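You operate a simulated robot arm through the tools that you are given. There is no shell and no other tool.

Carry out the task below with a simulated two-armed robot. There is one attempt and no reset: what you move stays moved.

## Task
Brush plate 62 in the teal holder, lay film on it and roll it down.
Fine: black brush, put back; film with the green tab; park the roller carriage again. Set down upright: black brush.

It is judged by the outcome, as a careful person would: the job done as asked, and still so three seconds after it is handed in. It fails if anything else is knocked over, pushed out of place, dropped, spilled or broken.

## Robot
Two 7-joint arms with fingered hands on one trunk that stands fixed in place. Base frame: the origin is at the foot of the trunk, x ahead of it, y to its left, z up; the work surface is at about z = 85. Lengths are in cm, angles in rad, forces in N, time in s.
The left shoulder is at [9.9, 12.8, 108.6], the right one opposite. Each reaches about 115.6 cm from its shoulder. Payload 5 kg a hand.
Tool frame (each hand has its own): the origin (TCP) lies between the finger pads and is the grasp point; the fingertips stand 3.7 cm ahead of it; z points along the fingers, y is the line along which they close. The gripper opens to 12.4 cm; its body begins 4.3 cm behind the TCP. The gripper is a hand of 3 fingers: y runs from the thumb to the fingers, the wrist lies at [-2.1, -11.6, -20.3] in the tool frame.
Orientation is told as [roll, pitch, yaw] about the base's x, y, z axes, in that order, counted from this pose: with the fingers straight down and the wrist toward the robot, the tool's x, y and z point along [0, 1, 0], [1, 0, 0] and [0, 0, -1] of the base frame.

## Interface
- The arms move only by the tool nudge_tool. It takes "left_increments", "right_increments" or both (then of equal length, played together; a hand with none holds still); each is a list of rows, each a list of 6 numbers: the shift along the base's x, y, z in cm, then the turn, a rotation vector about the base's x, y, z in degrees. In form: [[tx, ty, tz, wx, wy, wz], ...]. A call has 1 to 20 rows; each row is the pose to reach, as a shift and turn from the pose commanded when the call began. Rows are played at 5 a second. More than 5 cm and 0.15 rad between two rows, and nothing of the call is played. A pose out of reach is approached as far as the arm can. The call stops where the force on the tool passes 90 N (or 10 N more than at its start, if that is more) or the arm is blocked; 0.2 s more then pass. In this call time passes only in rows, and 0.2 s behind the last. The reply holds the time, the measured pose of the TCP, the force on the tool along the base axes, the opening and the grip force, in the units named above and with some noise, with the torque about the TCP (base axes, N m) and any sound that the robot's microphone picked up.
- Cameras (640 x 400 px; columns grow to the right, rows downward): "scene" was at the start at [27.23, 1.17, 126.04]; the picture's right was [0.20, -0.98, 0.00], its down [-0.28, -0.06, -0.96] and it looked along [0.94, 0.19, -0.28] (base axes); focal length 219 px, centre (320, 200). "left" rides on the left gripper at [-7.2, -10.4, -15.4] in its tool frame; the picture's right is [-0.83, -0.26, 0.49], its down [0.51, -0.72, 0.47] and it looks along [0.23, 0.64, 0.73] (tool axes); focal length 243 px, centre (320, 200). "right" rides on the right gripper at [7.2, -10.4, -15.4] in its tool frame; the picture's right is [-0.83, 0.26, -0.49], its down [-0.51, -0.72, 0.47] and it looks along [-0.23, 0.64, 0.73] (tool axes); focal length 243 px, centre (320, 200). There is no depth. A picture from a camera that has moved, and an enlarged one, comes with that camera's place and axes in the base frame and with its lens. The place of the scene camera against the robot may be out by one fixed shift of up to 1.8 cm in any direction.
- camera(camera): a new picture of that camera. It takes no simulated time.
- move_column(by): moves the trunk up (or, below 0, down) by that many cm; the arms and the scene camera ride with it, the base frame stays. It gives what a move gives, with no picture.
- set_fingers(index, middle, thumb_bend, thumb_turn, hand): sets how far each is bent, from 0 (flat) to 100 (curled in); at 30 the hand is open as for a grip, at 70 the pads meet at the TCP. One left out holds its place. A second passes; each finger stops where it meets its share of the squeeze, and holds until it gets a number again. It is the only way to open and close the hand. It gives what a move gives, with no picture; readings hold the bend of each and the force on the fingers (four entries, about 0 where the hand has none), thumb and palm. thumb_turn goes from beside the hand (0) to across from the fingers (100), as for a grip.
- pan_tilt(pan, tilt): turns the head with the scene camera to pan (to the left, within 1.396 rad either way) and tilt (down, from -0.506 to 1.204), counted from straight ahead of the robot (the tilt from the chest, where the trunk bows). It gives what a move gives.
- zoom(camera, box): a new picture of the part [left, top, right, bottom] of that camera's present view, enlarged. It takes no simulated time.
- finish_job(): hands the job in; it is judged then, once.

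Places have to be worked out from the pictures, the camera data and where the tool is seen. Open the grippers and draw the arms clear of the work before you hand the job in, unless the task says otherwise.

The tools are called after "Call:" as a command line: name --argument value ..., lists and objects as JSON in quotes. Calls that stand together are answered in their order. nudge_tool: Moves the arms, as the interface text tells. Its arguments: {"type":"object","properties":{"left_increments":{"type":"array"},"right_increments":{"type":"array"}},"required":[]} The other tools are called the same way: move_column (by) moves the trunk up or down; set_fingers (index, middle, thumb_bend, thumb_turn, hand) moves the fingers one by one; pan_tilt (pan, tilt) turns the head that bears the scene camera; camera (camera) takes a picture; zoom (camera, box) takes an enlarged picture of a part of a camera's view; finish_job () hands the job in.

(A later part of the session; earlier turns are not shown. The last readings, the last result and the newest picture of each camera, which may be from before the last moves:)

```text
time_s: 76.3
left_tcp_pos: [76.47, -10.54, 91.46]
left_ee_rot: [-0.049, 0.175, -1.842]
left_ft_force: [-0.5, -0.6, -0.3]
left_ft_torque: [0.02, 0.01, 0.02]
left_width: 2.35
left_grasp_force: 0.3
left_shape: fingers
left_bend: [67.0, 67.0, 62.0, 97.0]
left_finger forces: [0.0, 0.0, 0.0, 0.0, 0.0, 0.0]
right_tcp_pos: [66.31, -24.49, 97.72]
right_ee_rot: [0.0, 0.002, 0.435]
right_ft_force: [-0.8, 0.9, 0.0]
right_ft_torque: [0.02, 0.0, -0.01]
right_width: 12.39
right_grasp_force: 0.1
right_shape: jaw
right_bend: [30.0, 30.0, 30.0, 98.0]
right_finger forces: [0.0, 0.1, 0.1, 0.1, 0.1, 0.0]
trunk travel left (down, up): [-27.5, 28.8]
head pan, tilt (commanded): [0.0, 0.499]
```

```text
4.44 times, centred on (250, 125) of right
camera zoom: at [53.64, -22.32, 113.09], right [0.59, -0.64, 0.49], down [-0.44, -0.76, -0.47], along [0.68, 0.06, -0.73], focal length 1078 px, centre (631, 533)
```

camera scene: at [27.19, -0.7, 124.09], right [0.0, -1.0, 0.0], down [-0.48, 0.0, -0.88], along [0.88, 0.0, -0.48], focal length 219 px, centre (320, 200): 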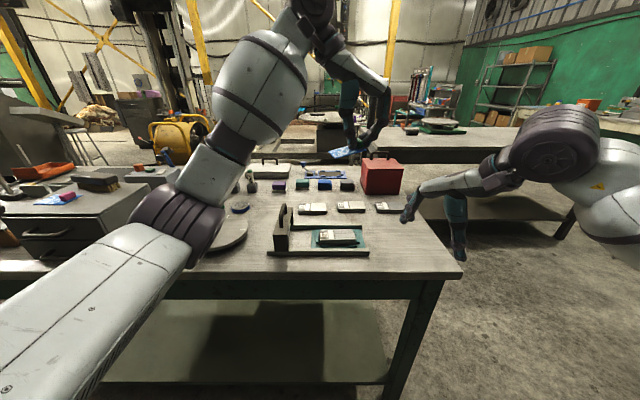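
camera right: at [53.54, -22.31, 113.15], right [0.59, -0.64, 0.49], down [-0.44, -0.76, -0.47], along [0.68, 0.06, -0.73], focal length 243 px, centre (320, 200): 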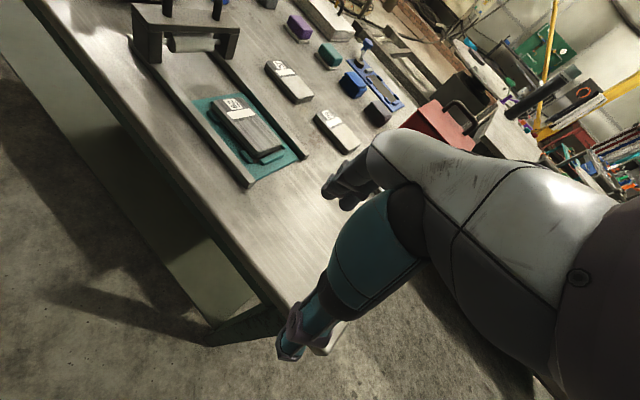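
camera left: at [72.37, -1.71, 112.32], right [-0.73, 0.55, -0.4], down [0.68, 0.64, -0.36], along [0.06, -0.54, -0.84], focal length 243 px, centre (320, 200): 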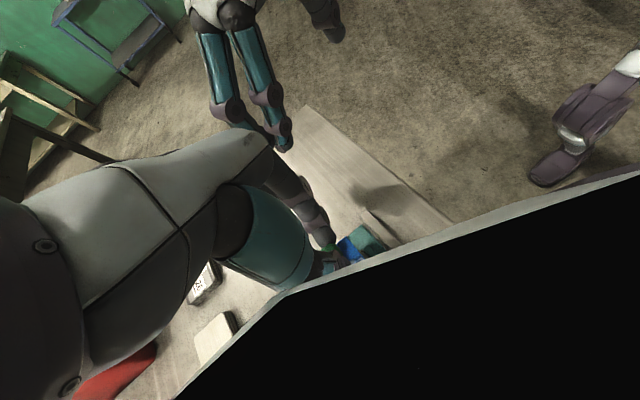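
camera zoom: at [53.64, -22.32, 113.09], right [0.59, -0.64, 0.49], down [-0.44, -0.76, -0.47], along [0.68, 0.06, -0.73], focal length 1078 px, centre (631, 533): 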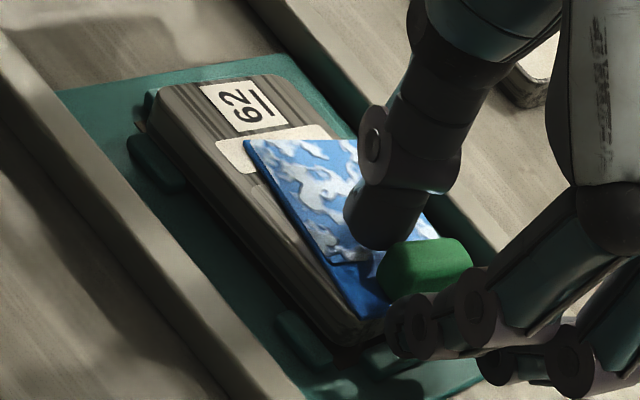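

The fingers straddle the tab again without contact. I lower 0.2 cm and close.

Call:
nudge_tool --left_increments '[[0, 0, -0.2, 0, 0, 0]]'

Call:
set_fingers --hand "left" --index 74 --middle 74 --thumb_bend 73

Call:
zoom --camera "scene" --box '[330, 205, 390, 255]'

Call:
zoom --camera "right" --box '[200, 80, 300, 170]'

```text
time_s: 76.7
left_tcp_pos: [76.32, -10.57, 91.38]
left_ee_rot: [-0.051, 0.175, -1.841]
left_ft_force: [-0.8, -0.4, -0.1]
left_ft_torque: [-0.01, 0.03, 0.02]
left_width: 2.32
left_grasp_force: 0.1
left_shape: fingers
left_bend: [67.0, 67.0, 62.0, 97.0]
left_finger forces: [0.1, 0.0, 0.0, 0.1, 0.0, 0.0]
right_tcp_pos: [66.22, -24.63, 97.9]
right_ee_rot: [0.0, 0.0, 0.437]
right_ft_force: [-0.2, 0.2, -0.1]
right_ft_torque: [-0.03, -0.01, 0.02]
right_width: 12.37
right_grasp_force: 0.1
right_shape: jaw
right_bend: [30.0, 30.0, 30.0, 98.0]
right_finger forces: [0.1, 0.0, 0.1, 0.0, 0.0, 0.1]
trunk travel left (down, up): [-27.5, 28.8]
head pan, tilt (commanded): [0.0, 0.499]
```

```text
time_s: 77.7
left_tcp_pos: [76.49, -10.53, 91.37]
left_ee_rot: [-0.05, 0.177, -1.841]
left_ft_force: [0.2, -0.5, -0.3]
left_ft_torque: [-0.02, -0.04, 0.0]
left_width: 1.62
left_grasp_force: 12.6
left_shape: fingers
left_bend: [73.0, 73.0, 66.0, 96.0]
left_finger forces: [8.8, 3.9, 0.0, 0.0, 13.1, 0.0]
right_tcp_pos: [66.12, -24.52, 97.87]
right_ee_rot: [-0.001, -0.001, 0.436]
right_ft_force: [0.3, -0.5, -0.4]
right_ft_torque: [-0.01, -0.02, 0.0]
right_width: 12.35
right_grasp_force: 0.0
right_shape: jaw
right_bend: [30.0, 30.0, 30.0, 98.0]
right_finger forces: [0.0, 0.0, 0.0, 0.0, 0.0, 0.0]
trunk travel left (down, up): [-27.5, 28.8]
head pan, tilt (commanded): [0.0, 0.499]
```

```text
8.00 times, centred on (360, 230) of scene
camera zoom: at [27.19, -0.72, 124.09], right [0.0, -1.0, 0.0], down [-0.48, 0.0, -0.88], along [0.88, 0.0, -0.48], focal length 1754 px, centre (0, -40)
```

zoom: 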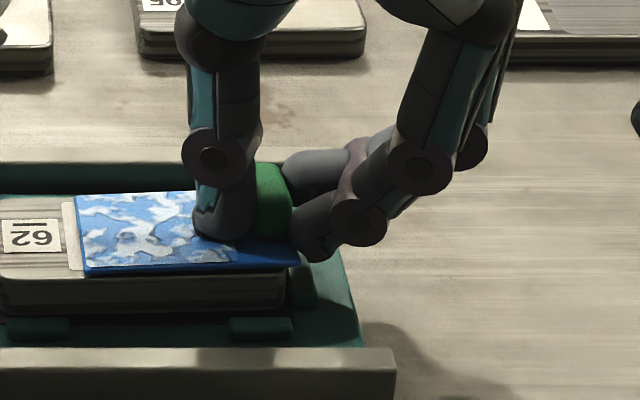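

```text
4.44 times, centred on (250, 125) of right
camera zoom: at [53.59, -22.33, 113.11], right [0.59, -0.64, 0.49], down [-0.44, -0.76, -0.47], along [0.68, 0.06, -0.73], focal length 1078 px, centre (631, 533)
```

zoom: 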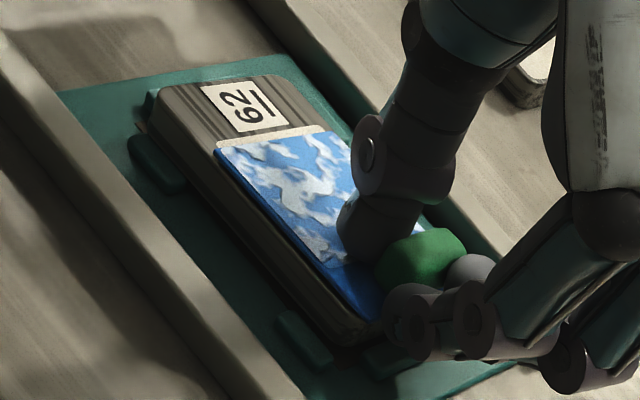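

Re-gripping squared it up as expected; it is now about +4° with centre ≈(76.9, -6.4). I lift 0.4 cm, turn -5.5° and shift -1.1 cm in x to match the plate.

Call:
nudge_tool --left_increments '[[0, 0, 0.5, 0, 0, 0], [-0.55, 0, 0.5, 0, 0, -2.75], [-1.1, 0, 0.5, 0, 0, -5.5]]'

Call:
zoom --camera "scene" --box '[330, 205, 390, 255]'

Call:
zoom --camera "right" --box '[200, 80, 300, 170]'

```text
time_s: 78.5
left_tcp_pos: [75.33, -10.48, 91.86]
left_ee_rot: [-0.049, 0.177, -1.937]
left_ft_force: [0.5, -0.3, -1.1]
left_ft_torque: [-0.06, 0.01, 0.0]
left_width: 1.6
left_grasp_force: 13.4
left_shape: fingers
left_bend: [73.0, 73.0, 66.0, 96.0]
left_finger forces: [9.1, 3.8, 0.1, 0.0, 13.1, 0.0]
right_tcp_pos: [66.25, -24.48, 97.71]
right_ee_rot: [0.0, -0.001, 0.436]
right_ft_force: [0.5, 0.4, 0.1]
right_ft_torque: [-0.02, 0.04, 0.0]
right_width: 12.38
right_grasp_force: 0.0
right_shape: jaw
right_bend: [30.0, 30.0, 30.0, 98.0]
right_finger forces: [0.0, 0.1, 0.1, 0.1, 0.1, 0.0]
trunk travel left (down, up): [-27.5, 28.8]
head pan, tilt (commanded): [0.0, 0.499]
```

```text
8.00 times, centred on (360, 230) of scene
camera zoom: at [27.18, -0.72, 124.1], right [0.0, -1.0, 0.0], down [-0.48, 0.0, -0.88], along [0.88, 0.0, -0.48], focal length 1754 px, centre (0, -40)
```

zoom: 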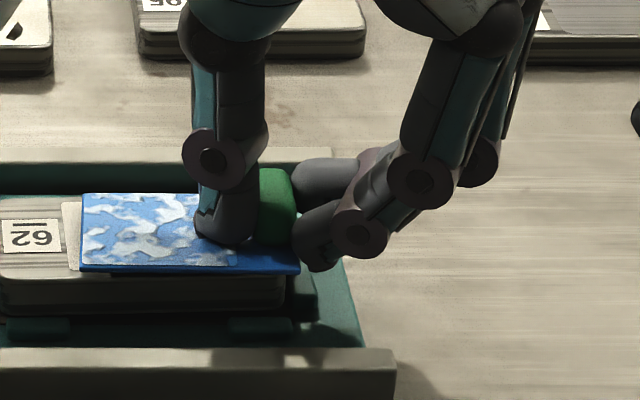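

```text
4.44 times, centred on (250, 125) of right
camera zoom: at [53.58, -22.34, 113.12], right [0.59, -0.64, 0.49], down [-0.44, -0.76, -0.47], along [0.68, 0.06, -0.73], focal length 1078 px, centre (631, 533)
```

zoom: 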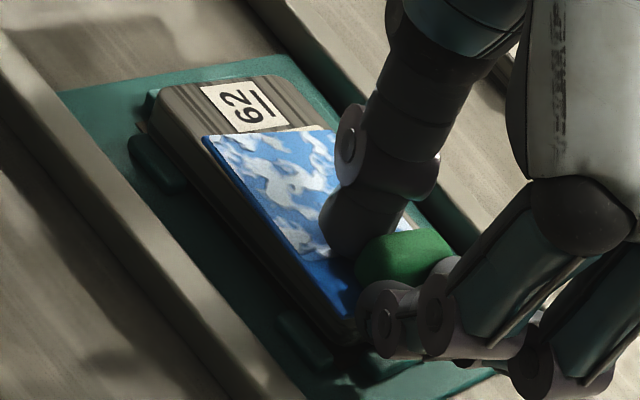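

Film edges now follow the plate's edges. I lower it onto the plate and release with the thumb first.

Call:
nudge_tool --left_increments '[[0, 0, -0.35, 0, 0, 0], [0, 0, -0.7, 0, 0, 0]]'

Call:
set_fingers --hand "left" --thumb_bend 63

Call:
zoom --camera "scene" --box '[330, 205, 390, 255]'

Call:
zoom --camera "right" --box '[200, 80, 300, 170]'

```text
time_s: 79.1
left_tcp_pos: [75.32, -10.64, 91.16]
left_ee_rot: [-0.048, 0.176, -1.938]
left_ft_force: [0.7, 0.0, 4.4]
left_ft_torque: [0.2, -0.06, -0.06]
left_width: 1.64
left_grasp_force: 15.2
left_shape: fingers
left_bend: [73.0, 73.0, 66.0, 96.0]
left_finger forces: [8.5, 4.2, 0.1, 0.0, 17.2, 0.0]
right_tcp_pos: [66.12, -24.68, 97.82]
right_ee_rot: [0.0, -0.001, 0.437]
right_ft_force: [-0.1, -0.2, 0.0]
right_ft_torque: [-0.02, -0.03, 0.02]
right_width: 12.36
right_grasp_force: 0.1
right_shape: jaw
right_bend: [30.0, 30.0, 30.0, 98.0]
right_finger forces: [0.1, 0.1, 0.1, 0.1, 0.0, 0.1]
trunk travel left (down, up): [-27.5, 28.8]
head pan, tilt (commanded): [0.0, 0.499]
```

```text
time_s: 80.1
left_tcp_pos: [75.24, -10.56, 91.16]
left_ee_rot: [-0.049, 0.176, -1.939]
left_ft_force: [-0.3, 0.0, 1.5]
left_ft_torque: [0.0, -0.01, 0.03]
left_width: 1.72
left_grasp_force: 5.1
left_shape: fingers
left_bend: [73.0, 74.0, 61.0, 97.0]
left_finger forces: [4.0, 0.6, 0.0, 0.0, 4.8, 0.0]
right_tcp_pos: [66.26, -24.4, 97.75]
right_ee_rot: [0.0, -0.001, 0.437]
right_ft_force: [0.7, -0.1, 0.6]
right_ft_torque: [-0.01, -0.01, -0.01]
right_width: 12.37
right_grasp_force: 0.2
right_shape: jaw
right_bend: [30.0, 30.0, 30.0, 98.0]
right_finger forces: [0.0, 0.1, 0.0, 0.0, 0.1, 0.0]
trunk travel left (down, up): [-27.5, 28.8]
head pan, tilt (commanded): [0.0, 0.499]
```

```text
8.00 times, centred on (360, 230) of scene
camera zoom: at [27.17, -0.72, 124.1], right [0.0, -1.0, 0.0], down [-0.48, 0.0, -0.88], along [0.88, 0.0, -0.48], focal length 1754 px, centre (0, -40)
```

zoom: 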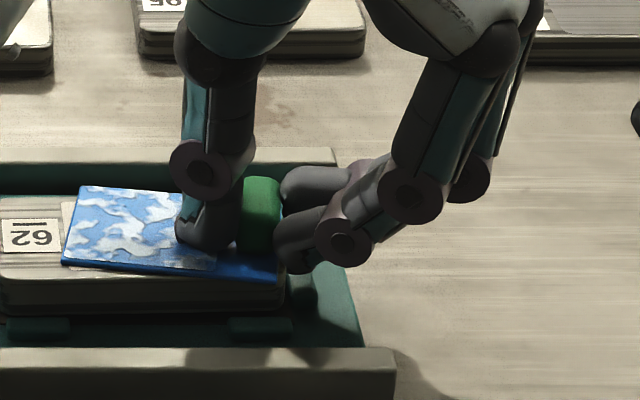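

```text
4.44 times, centred on (250, 125) of right
camera zoom: at [53.57, -22.34, 113.12], right [0.59, -0.64, 0.49], down [-0.44, -0.76, -0.47], along [0.68, 0.06, -0.73], focal length 1078 px, centre (631, 533)
```

zoom: 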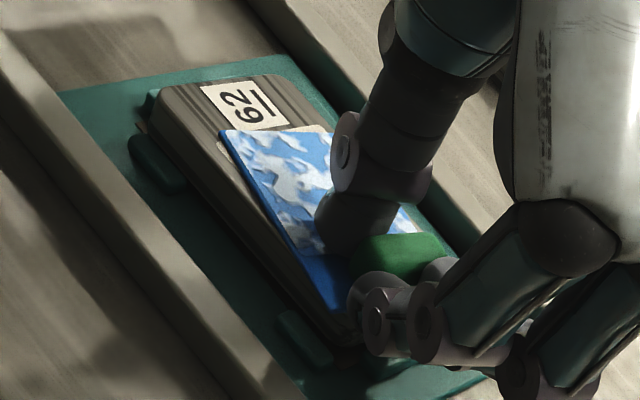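

Releasing the thumb alone let the fingers push the film again; it's now only lightly held (~5 N), turned about -6°. In this light grip I turn the hand +5.5° and shift slightly to square the film, then will open both sides together.

Call:
nudge_tool --left_increments '[[-0.08, -0.2, 0.1, 0, 0, 2.75], [-0.15, -0.4, 0.1, 0, 0, 5.5]]'

Call:
zoom --camera "scene" --box '[330, 205, 390, 255]'

Call:
zoom --camera "right" --box '[200, 80, 300, 170]'

```text
time_s: 80.7
left_tcp_pos: [75.16, -10.91, 91.37]
left_ee_rot: [-0.049, 0.177, -1.842]
left_ft_force: [0.7, 0.2, 0.5]
left_ft_torque: [0.0, 0.03, -0.03]
left_width: 1.72
left_grasp_force: 4.5
left_shape: fingers
left_bend: [73.0, 74.0, 60.0, 97.0]
left_finger forces: [3.6, 0.9, 0.0, 0.1, 4.8, 0.1]
right_tcp_pos: [66.13, -24.52, 97.77]
right_ee_rot: [0.001, 0.0, 0.436]
right_ft_force: [-0.4, -0.1, -0.8]
right_ft_torque: [0.0, -0.01, 0.03]
right_width: 12.35
right_grasp_force: 0.0
right_shape: jaw
right_bend: [30.0, 30.0, 30.0, 98.0]
right_finger forces: [0.0, 0.0, 0.0, 0.0, 0.1, 0.0]
trunk travel left (down, up): [-27.5, 28.8]
head pan, tilt (commanded): [0.0, 0.499]
```

```text
8.00 times, centred on (360, 230) of scene
camera zoom: at [27.18, -0.71, 124.09], right [0.0, -1.0, 0.0], down [-0.48, 0.0, -0.88], along [0.88, 0.0, -0.48], focal length 1754 px, centre (0, -40)
```

zoom: 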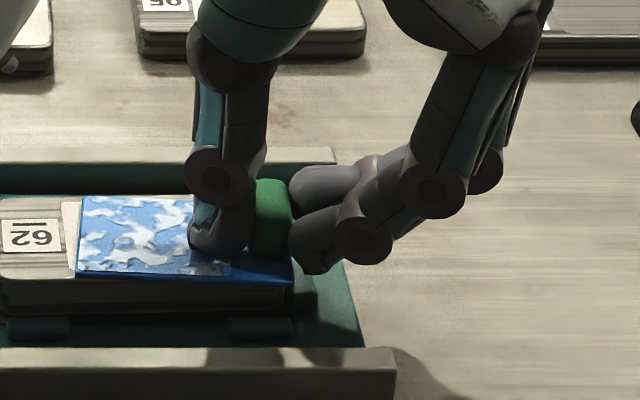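

```text
4.44 times, centred on (250, 125) of right
camera zoom: at [53.58, -22.33, 113.12], right [0.59, -0.64, 0.49], down [-0.44, -0.76, -0.47], along [0.68, 0.06, -0.73], focal length 1078 px, centre (631, 533)
```

zoom: 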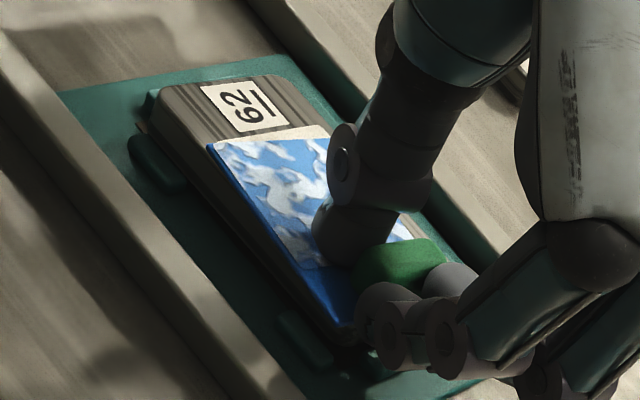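

Film and plate edges now agree within ~2°. I pre-turn +2° and open fingers and thumb together gently.

Call:
nudge_tool --left_increments '[[0.1, 0, 0, 0, 0, 2]]'

Call:
set_fingers --hand "left" --index 70 --middle 71 --thumb_bend 58

Call:
zoom --camera "scene" --box '[330, 205, 390, 255]'

Call:
zoom --camera "right" --box '[200, 80, 300, 170]'

```text
time_s: 81.1
left_tcp_pos: [75.29, -10.99, 91.23]
left_ee_rot: [-0.049, 0.176, -1.805]
left_ft_force: [0.6, -0.1, 0.9]
left_ft_torque: [0.02, -0.01, -0.05]
left_width: 1.68
left_grasp_force: 4.1
left_shape: fingers
left_bend: [73.0, 74.0, 60.0, 97.0]
left_finger forces: [3.5, 1.0, 0.1, 0.1, 4.8, 0.1]
right_tcp_pos: [66.14, -24.56, 97.77]
right_ee_rot: [0.0, 0.001, 0.437]
right_ft_force: [0.3, -0.2, -0.5]
right_ft_torque: [-0.03, -0.02, 0.02]
right_width: 12.38
right_grasp_force: 0.1
right_shape: jaw
right_bend: [30.0, 30.0, 30.0, 98.0]
right_finger forces: [0.1, 0.0, 0.1, 0.0, 0.1, 0.1]
trunk travel left (down, up): [-27.5, 28.8]
head pan, tilt (commanded): [0.0, 0.499]
```

```text
time_s: 82.1
left_tcp_pos: [75.42, -10.93, 91.3]
left_ee_rot: [-0.049, 0.176, -1.806]
left_ft_force: [-0.2, -0.3, 0.7]
left_ft_torque: [-0.01, 0.04, 0.02]
left_width: 2.59
left_grasp_force: 0.0
left_shape: fingers
left_bend: [70.0, 71.0, 57.0, 97.0]
left_finger forces: [0.0, 0.1, 0.0, 0.1, 0.1, 0.0]
right_tcp_pos: [66.27, -24.48, 97.87]
right_ee_rot: [0.0, 0.0, 0.436]
right_ft_force: [-0.2, 0.2, -0.1]
right_ft_torque: [0.01, -0.04, 0.01]
right_width: 12.4
right_grasp_force: 0.1
right_shape: jaw
right_bend: [30.0, 30.0, 30.0, 98.0]
right_finger forces: [0.1, 0.0, 0.0, 0.0, 0.0, 0.0]
trunk travel left (down, up): [-27.5, 28.8]
head pan, tilt (commanded): [0.0, 0.499]
```

```text
8.00 times, centred on (360, 230) of scene
camera zoom: at [27.18, -0.72, 124.09], right [0.0, -1.0, 0.0], down [-0.48, 0.0, -0.88], along [0.88, 0.0, -0.48], focal length 1754 px, centre (0, -40)
```

zoom: 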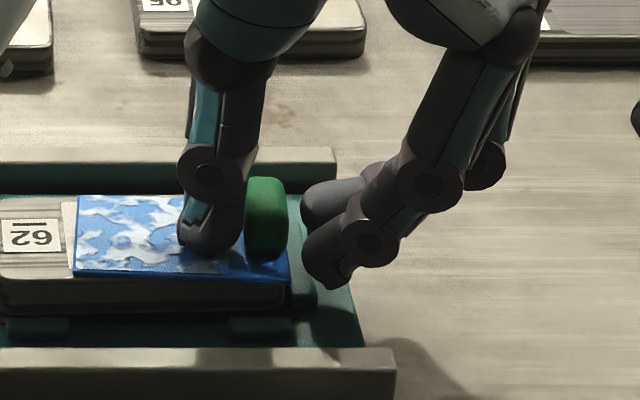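

```text
4.44 times, centred on (250, 125) of right
camera zoom: at [53.58, -22.33, 113.12], right [0.59, -0.64, 0.49], down [-0.44, -0.76, -0.47], along [0.68, 0.06, -0.73], focal length 1078 px, centre (631, 533)
```

zoom: 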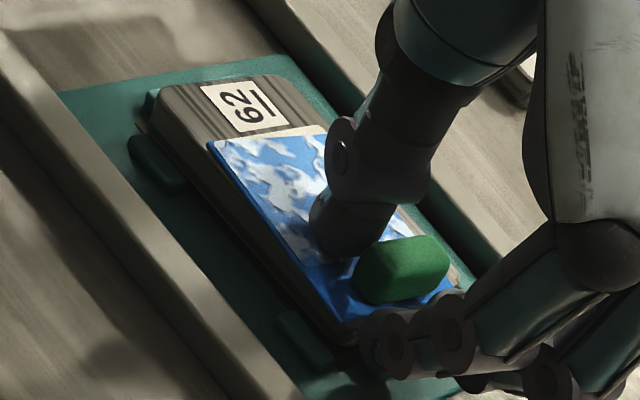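

Released cleanly and the film stays aligned on the plate. I lift the left hand straight up and away.

Call:
nudge_tool --left_increments '[[0, 0, 0.5, 0, 0, 0], [0, 0, 2, 0, 0, 0], [0, 0, 5, 0, 0, 0], [0, 0, 9.5, 0, 0, 0], [0, 2, 13.5, 0, 0, 0]]'

Call:
zoom --camera "scene" --box '[320, 200, 400, 260]'

Call:
zoom --camera "right" --box '[190, 80, 310, 190]'

```text
time_s: 83.3
left_tcp_pos: [75.12, -8.98, 104.74]
left_ee_rot: [-0.05, 0.176, -1.807]
left_ft_force: [-1.0, 0.6, 0.3]
left_ft_torque: [-0.07, -0.03, 0.04]
left_width: 2.63
left_grasp_force: 0.0
left_shape: fingers
left_bend: [70.0, 71.0, 57.0, 97.0]
left_finger forces: [0.0, 0.0, 0.1, 0.0, 0.1, 0.1]
right_tcp_pos: [66.05, -24.48, 97.98]
right_ee_rot: [-0.001, -0.003, 0.437]
right_ft_force: [0.4, 0.1, 0.1]
right_ft_torque: [-0.05, 0.01, -0.01]
right_width: 12.37
right_grasp_force: 0.0
right_shape: jaw
right_bend: [30.0, 30.0, 30.0, 98.0]
right_finger forces: [0.0, 0.0, 0.0, 0.0, 0.0, 0.0]
trunk travel left (down, up): [-27.5, 28.8]
head pan, tilt (commanded): [0.0, 0.499]
```

```text
6.67 times, centred on (360, 230) of scene
camera zoom: at [27.07, -0.58, 124.12], right [0.0, -1.0, 0.0], down [-0.48, 0.0, -0.88], along [0.88, 0.0, -0.48], focal length 1462 px, centre (53, 0)
```

zoom: 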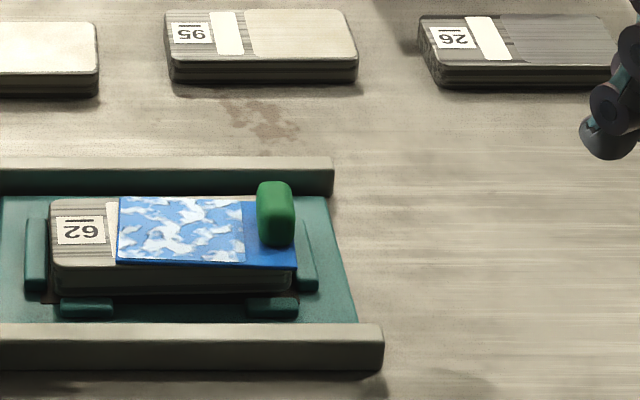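

```text
3.64 times, centred on (250, 135) of right
camera zoom: at [53.47, -22.21, 113.2], right [0.59, -0.64, 0.49], down [-0.44, -0.76, -0.47], along [0.68, 0.06, -0.73], focal length 882 px, centre (574, 436)
```

zoom: 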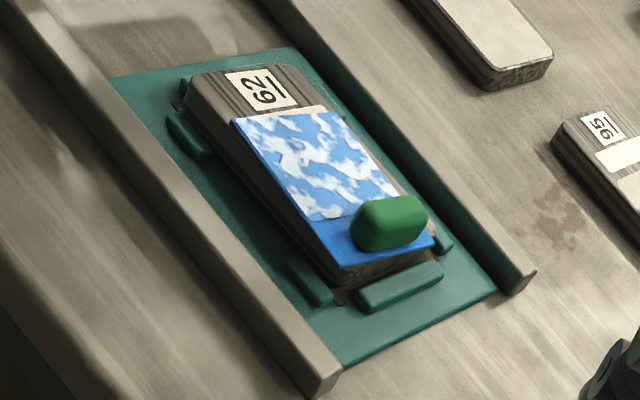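

The film lies flat and square on the plate with the green tab at the far end. Next the roller: I bring the left hand, untilted and at yaw -90°, above the carriage handle (posts at x≈73.6 and 80.7, y≈10.05).

Call:
nudge_tool --left_increments '[[0, 2, 4, 0, 0, -1], [0, 6.5, 6, 0, 0, -2]]'

Call:
nudge_tool --left_increments '[[0.5, 4, 0, -5.25, 0, 0], [1, 8, 0, -10.5, 0, 0]]'

Call:
nudge_tool --left_increments '[[0.5, 2.2, 0, 0, 0, 7.6], [1.0, 4.5, 0, 0, 0, 15.2]]'

Call:
camera --camera "left"

Call:
zoom --camera "scene" --box '[240, 130, 400, 270]'

Call:
zoom --camera "right" --box '[100, 0, 300, 150]'

```text
time_s: 83.9
left_tcp_pos: [75.26, -2.39, 110.68]
left_ee_rot: [-0.05, 0.176, -1.844]
left_ft_force: [-0.2, 0.2, 0.6]
left_ft_torque: [-0.04, 0.0, -0.02]
left_width: 2.64
left_grasp_force: 0.1
left_shape: fingers
left_bend: [70.0, 71.0, 57.0, 97.0]
left_finger forces: [0.0, 0.1, 0.0, 0.0, 0.0, 0.1]
right_tcp_pos: [66.11, -24.42, 97.87]
right_ee_rot: [-0.002, 0.0, 0.436]
right_ft_force: [0.0, 0.3, -0.2]
right_ft_torque: [-0.05, 0.02, -0.01]
right_width: 12.36
right_grasp_force: 0.0
right_shape: jaw
right_bend: [30.0, 30.0, 30.0, 98.0]
right_finger forces: [0.0, 0.0, 0.1, 0.0, 0.0, 0.0]
trunk travel left (down, up): [-27.5, 28.8]
head pan, tilt (commanded): [0.0, 0.499]
```

```text
time_s: 84.5
left_tcp_pos: [76.44, 5.56, 110.64]
left_ee_rot: [0.0, -0.002, -1.836]
left_ft_force: [0.6, -0.6, 0.4]
left_ft_torque: [-0.03, -0.02, -0.03]
left_width: 2.64
left_grasp_force: 0.0
left_shape: fingers
left_bend: [70.0, 71.0, 57.0, 97.0]
left_finger forces: [0.0, 0.0, 0.0, 0.0, 0.0, 0.1]
right_tcp_pos: [66.23, -24.55, 97.75]
right_ee_rot: [0.001, -0.001, 0.438]
right_ft_force: [0.3, -0.3, -0.8]
right_ft_torque: [-0.01, 0.03, 0.01]
right_width: 12.37
right_grasp_force: 0.0
right_shape: jaw
right_bend: [30.0, 30.0, 30.0, 98.0]
right_finger forces: [0.0, 0.0, 0.0, 0.1, 0.1, 0.1]
trunk travel left (down, up): [-27.5, 28.8]
head pan, tilt (commanded): [0.0, 0.499]
```

```text
time_s: 85.1
left_tcp_pos: [77.31, 9.97, 110.74]
left_ee_rot: [0.0, -0.001, -1.571]
left_ft_force: [-0.7, -0.7, -0.4]
left_ft_torque: [0.0, 0.0, -0.01]
left_width: 2.63
left_grasp_force: 0.0
left_shape: fingers
left_bend: [70.0, 71.0, 57.0, 97.0]
left_finger forces: [0.0, 0.0, 0.0, 0.0, 0.0, 0.0]
right_tcp_pos: [66.22, -24.6, 97.83]
right_ee_rot: [0.0, -0.001, 0.436]
right_ft_force: [-0.4, -0.2, 0.4]
right_ft_torque: [0.0, -0.02, 0.03]
right_width: 12.37
right_grasp_force: 0.0
right_shape: jaw
right_bend: [30.0, 30.0, 30.0, 98.0]
right_finger forces: [0.0, 0.0, 0.0, 0.0, 0.0, 0.0]
trunk travel left (down, up): [-27.5, 28.8]
head pan, tilt (commanded): [0.0, 0.499]
```

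```text
taken
camera left: at [70.2, 20.47, 126.12], right [-0.83, 0.26, -0.49], down [0.51, 0.72, -0.47], along [0.23, -0.64, -0.73], focal length 243 px, centre (320, 200)
```

left: 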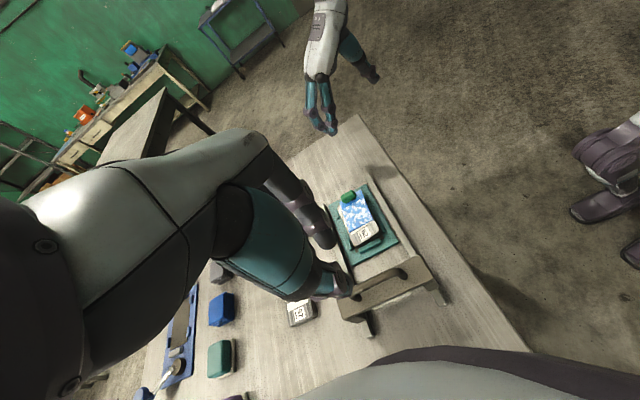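

```text
2.86 times, centred on (320, 200) of scene
camera zoom: at [27.16, -0.75, 124.1], right [0.0, -1.0, 0.0], down [-0.48, 0.0, -0.88], along [0.88, 0.0, -0.48], focal length 626 px, centre (320, 200)
```

zoom: 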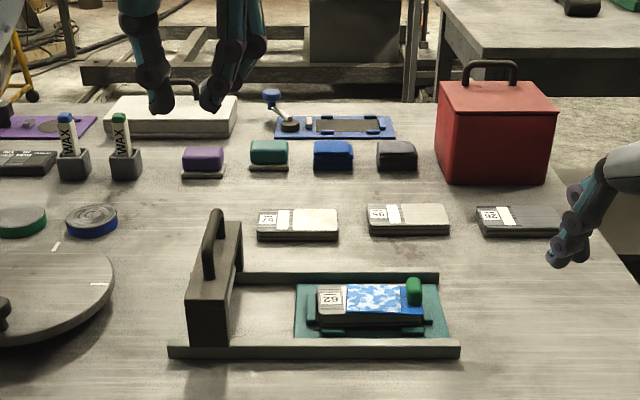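

```text
2.67 times, centred on (200, 75) of right
camera zoom: at [53.57, -22.37, 113.12], right [0.59, -0.64, 0.49], down [-0.44, -0.76, -0.47], along [0.68, 0.06, -0.73], focal length 647 px, centre (640, 533)
```

zoom: 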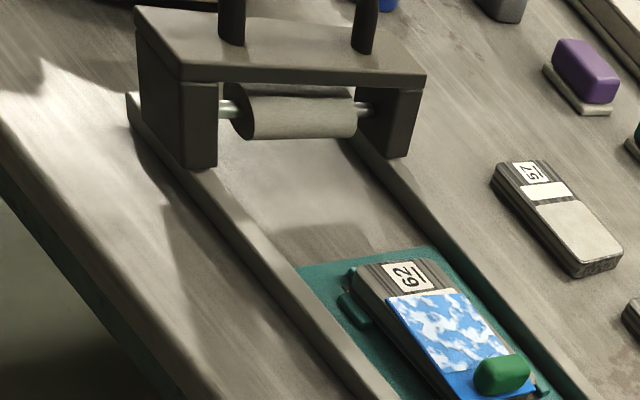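

I open the fingers to about 4.5 cm and zoom in the left camera on the handle to refine its place.

Call:
set_fingers --hand "left" --index 57 --middle 58 --thumb_bend 56

Call:
zoom --camera "left" --box '[290, 180, 470, 350]'

```text
time_s: 86.1
left_tcp_pos: [77.4, 10.07, 110.69]
left_ee_rot: [0.0, 0.0, -1.57]
left_ft_force: [-0.3, -0.2, 0.2]
left_ft_torque: [0.0, 0.0, 0.02]
left_width: 4.86
left_grasp_force: 0.0
left_shape: fingers
left_bend: [56.0, 57.0, 56.0, 97.0]
left_finger forces: [0.1, 0.0, 0.0, 0.0, 0.0, 0.0]
right_tcp_pos: [66.13, -24.44, 97.8]
right_ee_rot: [-0.002, 0.001, 0.436]
right_ft_force: [-0.2, 1.0, 0.2]
right_ft_torque: [-0.02, 0.04, 0.02]
right_width: 12.33
right_grasp_force: 0.1
right_shape: jaw
right_bend: [30.0, 30.0, 30.0, 98.0]
right_finger forces: [0.0, 0.0, 0.1, 0.1, 0.0, 0.1]
trunk travel left (down, up): [-27.5, 28.8]
head pan, tilt (commanded): [0.0, 0.499]
```

```text
2.35 times, centred on (380, 265) of left
camera zoom: at [70.23, 20.49, 126.11], right [-0.83, 0.26, -0.49], down [0.51, 0.72, -0.47], along [0.23, -0.64, -0.73], focal length 571 px, centre (179, 47)
```

zoom: 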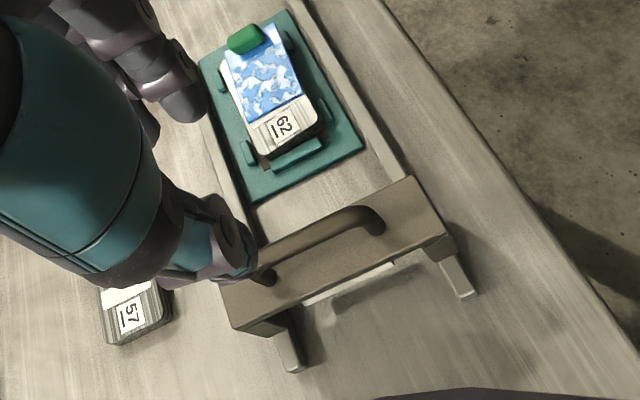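

Handle bar: y≈10.1, z≈95.3, between x≈73.5 and 81. TCP is right above its middle; I descend so the bar enters the open fingers.

Call:
nudge_tool --left_increments '[[-0.1, 0, -4.5, 0, 0, 0], [-0.1, 0, -9, 0, 0, 0], [-0.1, 0, -12, 0, 0, 0]]'

Call:
zoom --camera "scene" --box '[260, 170, 350, 260]'

Call:
zoom --camera "right" --box '[100, 0, 250, 100]'

Call:
zoom --camera "left" --box '[250, 180, 430, 350]'

```text
time_s: 86.9
left_tcp_pos: [77.34, 9.99, 98.75]
left_ee_rot: [0.0, 0.001, -1.572]
left_ft_force: [0.2, 0.7, 0.0]
left_ft_torque: [0.02, 0.01, -0.01]
left_width: 4.86
left_grasp_force: 0.0
left_shape: fingers
left_bend: [56.0, 57.0, 56.0, 97.0]
left_finger forces: [0.1, 0.0, 0.1, 0.1, 0.1, 0.1]
right_tcp_pos: [66.22, -24.43, 97.83]
right_ee_rot: [0.001, 0.0, 0.437]
right_ft_force: [0.1, 0.1, -0.1]
right_ft_torque: [0.04, -0.04, 0.04]
right_width: 12.34
right_grasp_force: 0.1
right_shape: jaw
right_bend: [30.0, 30.0, 30.0, 98.0]
right_finger forces: [0.0, 0.0, 0.0, 0.0, 0.0, 0.1]
trunk travel left (down, up): [-27.5, 28.8]
head pan, tilt (commanded): [0.0, 0.499]
```

```text
4.44 times, centred on (305, 215) of scene
camera zoom: at [27.22, -0.69, 124.09], right [0.0, -1.0, 0.0], down [-0.48, 0.0, -0.88], along [0.88, 0.0, -0.48], focal length 974 px, centre (387, 133)
```

zoom: 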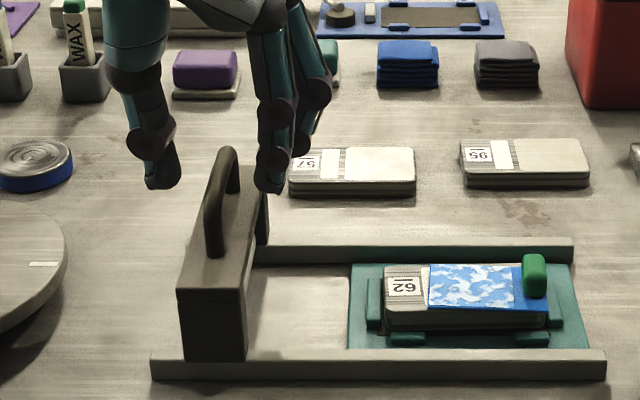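

```text
4.00 times, centred on (175, 50) of right
camera zoom: at [53.62, -22.31, 113.1], right [0.59, -0.64, 0.49], down [-0.44, -0.76, -0.47], along [0.68, 0.06, -0.73], focal length 970 px, centre (900, 800)
```

zoom: 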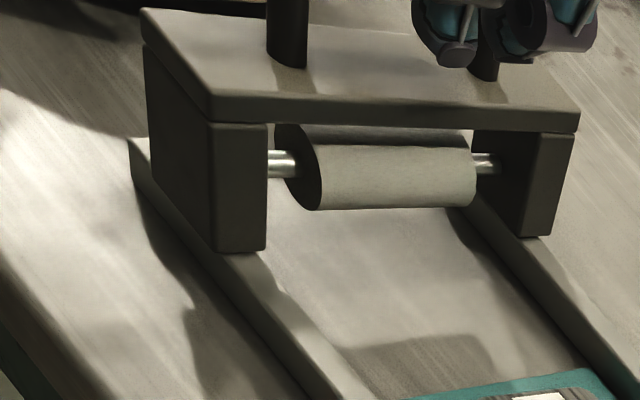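

```text
2.35 times, centred on (340, 265) of left
camera zoom: at [70.18, 20.52, 114.13], right [-0.83, 0.26, -0.49], down [0.51, 0.72, -0.47], along [0.23, -0.64, -0.73], focal length 571 px, centre (273, 47)
```

zoom: 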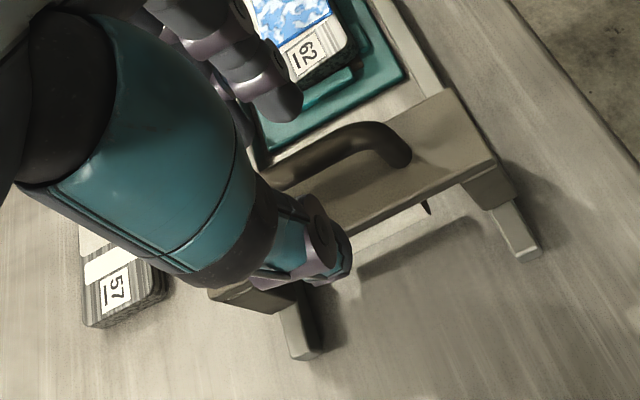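

The bar is between thumb and fingers. I go down 2.2 cm more and close on the handle.

Call:
nudge_tool --left_increments '[[0, 0.1, -1.1, 0, 0, 0], [0, 0.1, -2.2, 0, 0, 0]]'

Call:
set_fingers --hand "left" --index 72 --middle 72 --thumb_bend 72

Call:
zoom --camera "scene" --box '[260, 170, 350, 260]'

Call:
zoom --camera "left" --box '[250, 180, 430, 350]'

```text
time_s: 87.5
left_tcp_pos: [77.32, 10.15, 96.62]
left_ee_rot: [0.001, 0.0, -1.573]
left_ft_force: [-0.2, 1.1, 0.6]
left_ft_torque: [0.01, -0.02, 0.03]
left_width: 4.86
left_grasp_force: 0.0
left_shape: fingers
left_bend: [56.0, 57.0, 56.0, 97.0]
left_finger forces: [0.0, 0.0, 0.0, 0.0, 0.1, 0.0]
right_tcp_pos: [66.23, -24.51, 97.86]
right_ee_rot: [0.0, 0.0, 0.435]
right_ft_force: [0.3, -0.5, -0.4]
right_ft_torque: [0.0, 0.01, -0.01]
right_width: 12.35
right_grasp_force: 0.0
right_shape: jaw
right_bend: [30.0, 30.0, 30.0, 98.0]
right_finger forces: [0.0, 0.0, 0.1, 0.0, 0.1, 0.0]
trunk travel left (down, up): [-27.5, 28.8]
head pan, tilt (commanded): [0.0, 0.499]
```

```text
time_s: 88.5
left_tcp_pos: [77.36, 10.16, 96.59]
left_ee_rot: [0.0, 0.0, -1.571]
left_ft_force: [-0.9, -3.3, -4.2]
left_ft_torque: [-0.04, 0.03, -0.04]
left_width: 0.23
left_grasp_force: 2.8
left_shape: fingers
left_bend: [72.0, 71.0, 71.0, 97.0]
left_finger forces: [3.8, 2.8, 0.1, 0.0, 0.0, 0.0]
right_tcp_pos: [66.2, -24.62, 97.8]
right_ee_rot: [-0.001, 0.0, 0.438]
right_ft_force: [-0.1, 0.7, -0.8]
right_ft_torque: [-0.01, 0.04, -0.01]
right_width: 12.39
right_grasp_force: 0.1
right_shape: jaw
right_bend: [30.0, 30.0, 30.0, 98.0]
right_finger forces: [0.0, 0.0, 0.0, 0.1, 0.0, 0.0]
trunk travel left (down, up): [-27.5, 28.8]
head pan, tilt (commanded): [0.0, 0.499]
```

```text
4.44 times, centred on (305, 215) of scene
camera zoom: at [27.22, -0.74, 124.08], right [0.0, -1.0, 0.0], down [-0.48, 0.0, -0.88], along [0.88, 0.0, -0.48], focal length 974 px, centre (387, 133)
```

zoom: 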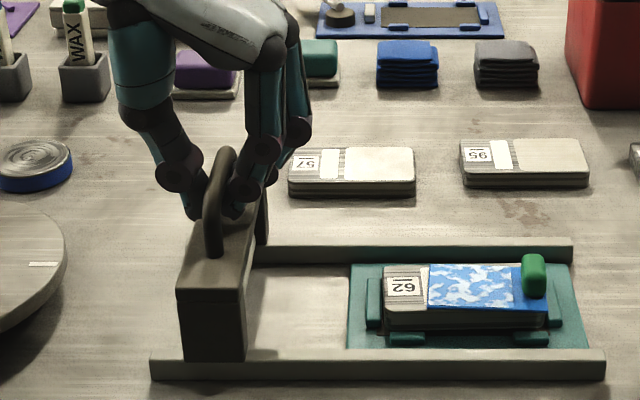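

```text
2.35 times, centred on (340, 265) of left
camera zoom: at [70.16, 20.6, 111.91], right [-0.83, 0.26, -0.49], down [0.51, 0.72, -0.47], along [0.23, -0.64, -0.73], focal length 571 px, centre (273, 47)
```

zoom: 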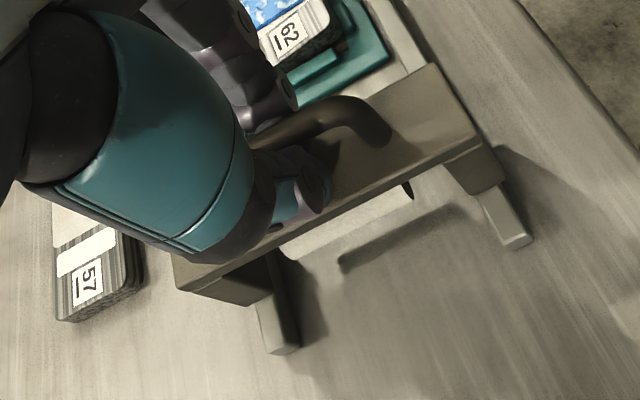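

The fingers have closed in a cage around the handle bar (tips meeting beneath it). I relax 0.2 cm downward and test moving the carriage 3 cm toward the plate.

Call:
nudge_tool --left_increments '[[0, 0, -0.2, 0, 0, 0], [0, -0.5, -0.2, 0, 0, 0], [0, -1.2, -0.2, 0, 0, 0], [0, -2, -0.2, 0, 0, 0], [0, -3, -0.2, 0, 0, 0]]'

Call:
zoom --camera "scene" --box '[260, 170, 400, 270]'

Call:
zoom --camera "right" --box '[100, 0, 300, 150]'

```text
time_s: 89.7
left_tcp_pos: [77.11, 7.14, 96.35]
left_ee_rot: [-0.002, 0.001, -1.571]
left_ft_force: [0.4, -0.5, -1.2]
left_ft_torque: [0.02, 0.01, -0.01]
left_width: 0.21
left_grasp_force: 0.8
left_shape: fingers
left_bend: [72.0, 72.0, 71.0, 97.0]
left_finger forces: [0.0, 0.8, 0.0, 0.0, 0.1, 0.0]
right_tcp_pos: [66.17, -24.63, 97.73]
right_ee_rot: [0.0, 0.001, 0.437]
right_ft_force: [0.1, 0.1, 0.3]
right_ft_torque: [-0.02, 0.02, -0.01]
right_width: 12.36
right_grasp_force: 0.0
right_shape: jaw
right_bend: [30.0, 30.0, 30.0, 98.0]
right_finger forces: [0.0, 0.0, 0.0, 0.0, 0.0, 0.0]
trunk travel left (down, up): [-27.5, 28.8]
head pan, tilt (commanded): [0.0, 0.499]
```

```text
4.00 times, centred on (330, 220) of scene
camera zoom: at [27.2, -0.75, 124.09], right [0.0, -1.0, 0.0], down [-0.48, 0.0, -0.88], along [0.88, 0.0, -0.48], focal length 877 px, centre (280, 120)
```

zoom: 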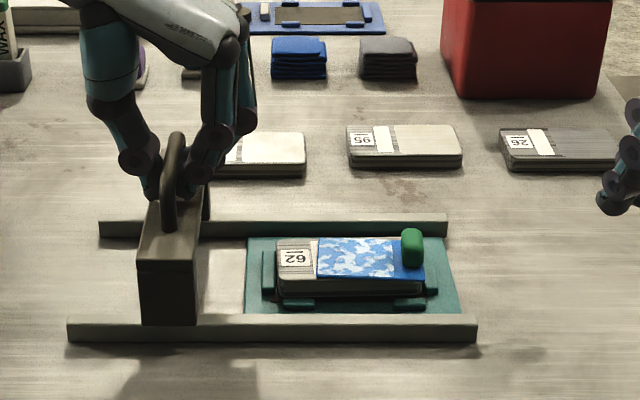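

```text
2.67 times, centred on (200, 75) of right
camera zoom: at [53.61, -22.36, 113.1], right [0.59, -0.64, 0.49], down [-0.44, -0.76, -0.47], along [0.68, 0.06, -0.73], focal length 647 px, centre (640, 533)
```

zoom: 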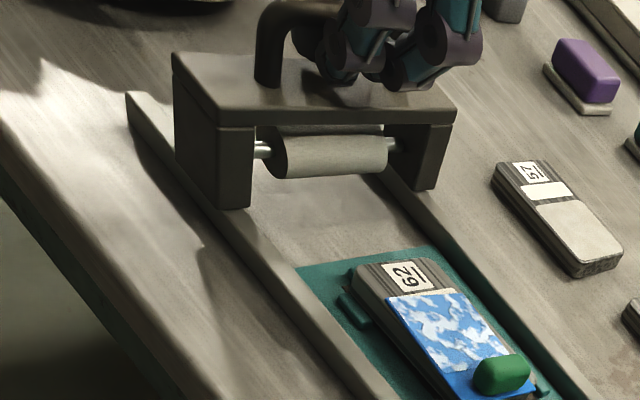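

The carriage glides easily with the hand. I advance it to just before the plate's edge and look at roller against plate height.

Call:
nudge_tool --left_increments '[[0, -1, 0, 0, 0, 0], [0, -2, 0, 0, 0, 0], [0, -3, 0, 0, 0, 0], [0, -4, 0, 0, 0, 0], [0, -4.8, 0, 0, 0, 0]]'

Call:
zoom --camera "right" --box '[140, 20, 280, 130]'

Call:
zoom --camera "scene" --box '[280, 180, 400, 270]'

```text
time_s: 90.9
left_tcp_pos: [77.18, 2.34, 96.35]
left_ee_rot: [0.0, -0.001, -1.572]
left_ft_force: [0.2, 0.8, -0.4]
left_ft_torque: [0.01, 0.0, -0.03]
left_width: 0.28
left_grasp_force: 0.2
left_shape: fingers
left_bend: [72.0, 72.0, 71.0, 97.0]
left_finger forces: [0.0, 0.8, 0.0, 0.1, 0.0, 0.0]
right_tcp_pos: [66.25, -24.64, 97.77]
right_ee_rot: [0.001, 0.0, 0.436]
right_ft_force: [-0.7, 0.0, -0.7]
right_ft_torque: [0.02, 0.05, -0.01]
right_width: 12.36
right_grasp_force: 0.1
right_shape: jaw
right_bend: [30.0, 30.0, 30.0, 98.0]
right_finger forces: [0.0, 0.0, 0.0, 0.0, 0.1, 0.0]
trunk travel left (down, up): [-27.5, 28.8]
head pan, tilt (commanded): [0.0, 0.499]
```

```text
3.64 times, centred on (210, 75) of right
camera zoom: at [53.6, -22.34, 113.1], right [0.59, -0.64, 0.49], down [-0.44, -0.76, -0.47], along [0.68, 0.06, -0.73], focal length 882 px, centre (720, 654)
```

zoom: 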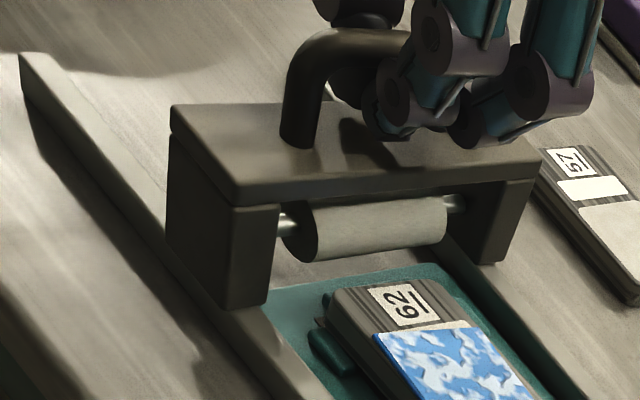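

```text
4.44 times, centred on (340, 225) of scene
camera zoom: at [27.2, -0.72, 124.09], right [0.0, -1.0, 0.0], down [-0.48, 0.0, -0.88], along [0.88, 0.0, -0.48], focal length 974 px, centre (231, 89)
```

zoom: 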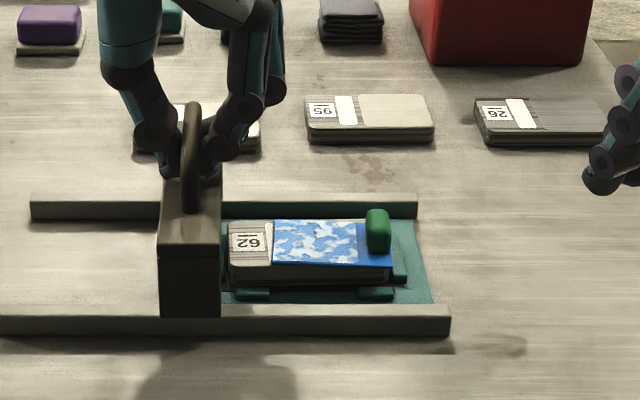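

No resistance so far. I continue slowly over the plate edge and watch the force.

Call:
nudge_tool --left_increments '[[0, -0.6, 0, 0, 0, 0], [0, -1.2, 0, 0, 0, 0], [0, -1.8, 0, 0, 0, 0], [0, -2.4, 0, 0, 0, 0], [0, -3, 0, 0, 0, 0]]'

Call:
zoom --camera "right" --box '[150, 20, 290, 130]'

Call:
zoom --camera "scene" --box '[280, 180, 400, 270]'

```text
time_s: 92.1
left_tcp_pos: [77.19, -0.41, 96.48]
left_ee_rot: [0.0, -0.001, -1.57]
left_ft_force: [-0.8, 16.7, 6.3]
left_ft_torque: [0.28, 0.07, -0.11]
left_width: 1.0
left_grasp_force: 7.1
left_shape: fingers
left_bend: [72.0, 72.0, 67.0, 97.0]
left_finger forces: [0.0, 0.1, 0.0, 0.0, 13.8, 0.1]
right_tcp_pos: [66.07, -24.53, 97.9]
right_ee_rot: [-0.003, 0.002, 0.436]
right_ft_force: [0.2, 0.9, 0.0]
right_ft_torque: [-0.01, 0.01, 0.0]
right_width: 12.36
right_grasp_force: 0.1
right_shape: jaw
right_bend: [30.0, 30.0, 30.0, 98.0]
right_finger forces: [0.0, 0.0, 0.1, 0.1, 0.0, 0.1]
trunk travel left (down, up): [-27.5, 28.8]
head pan, tilt (commanded): [0.0, 0.499]
```

```text
3.64 times, centred on (220, 75) of right
camera zoom: at [53.54, -22.16, 113.18], right [0.59, -0.64, 0.49], down [-0.44, -0.77, -0.47], along [0.68, 0.06, -0.73], focal length 882 px, centre (684, 654)
```

zoom: 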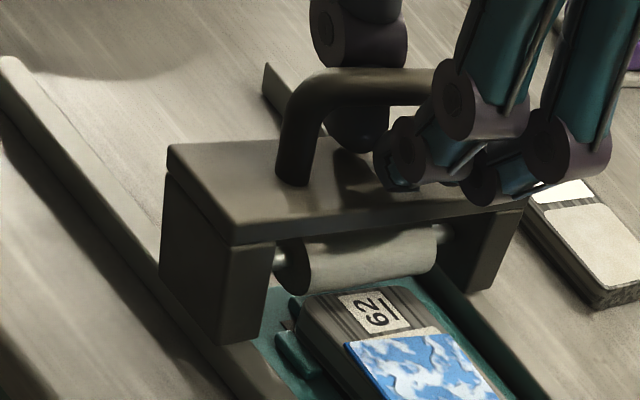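

```text
4.44 times, centred on (340, 225) of scene
camera zoom: at [27.12, -0.52, 124.11], right [0.0, -1.0, 0.0], down [-0.48, 0.0, -0.88], along [0.88, 0.0, -0.48], focal length 974 px, centre (231, 89)
```

zoom: 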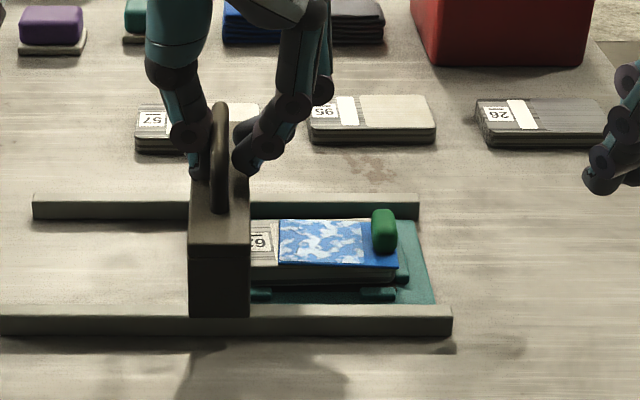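

The roller now meets the plate's end edge (about 17 N resistance). I stop and zoom closely on the roller/plate contact before pushing more.

Call:
zoom --camera "right" --box '[190, 60, 290, 130]'

Call:
zoom --camera "scene" --box '[310, 210, 380, 260]'

Call:
zoom --camera "left" --box '[250, 100, 470, 320]'

```text
5.71 times, centred on (240, 95) of right
camera zoom: at [53.54, -22.16, 113.18], right [0.59, -0.64, 0.49], down [-0.44, -0.77, -0.47], along [0.68, 0.06, -0.73], focal length 1386 px, centre (777, 800)
```

zoom: 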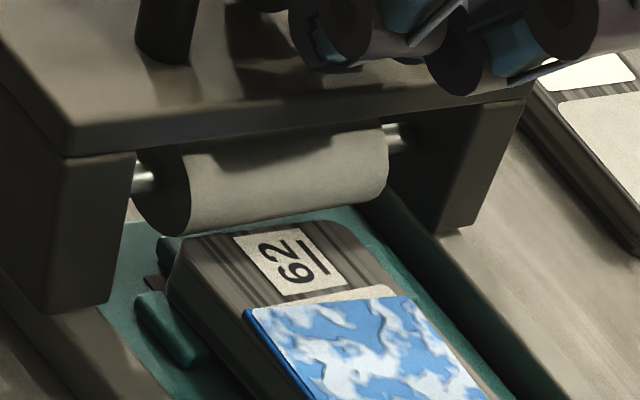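

```text
8.00 times, centred on (345, 235) of scene
camera zoom: at [27.12, -0.52, 124.11], right [0.0, -1.0, 0.0], down [-0.48, 0.0, -0.88], along [0.88, 0.0, -0.48], focal length 1754 px, centre (120, -80)
```

zoom: 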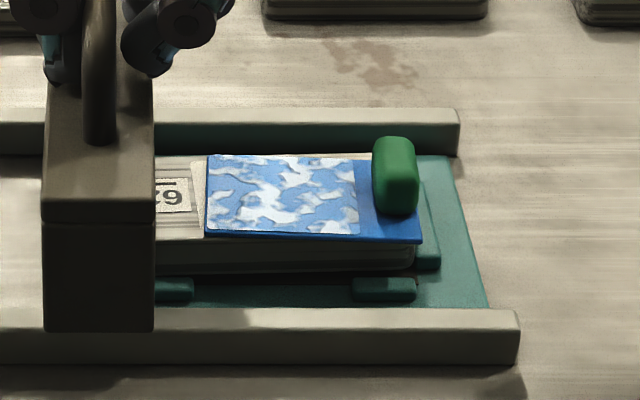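

```text
1.82 times, centred on (360, 210) of left
camera zoom: at [70.0, 10.06, 111.78], right [-0.83, 0.26, -0.49], down [0.51, 0.72, -0.47], along [0.23, -0.64, -0.73], focal length 441 px, centre (247, 182)
```

zoom: 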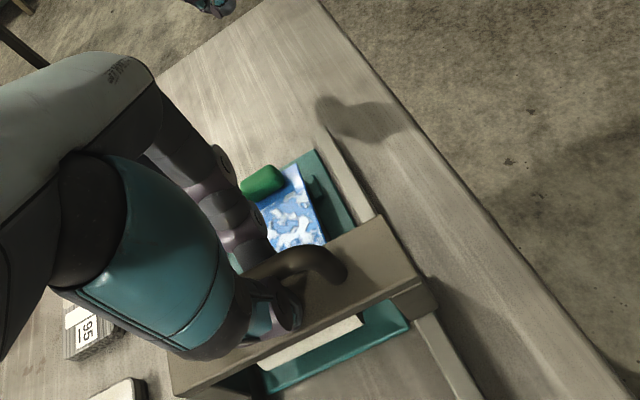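

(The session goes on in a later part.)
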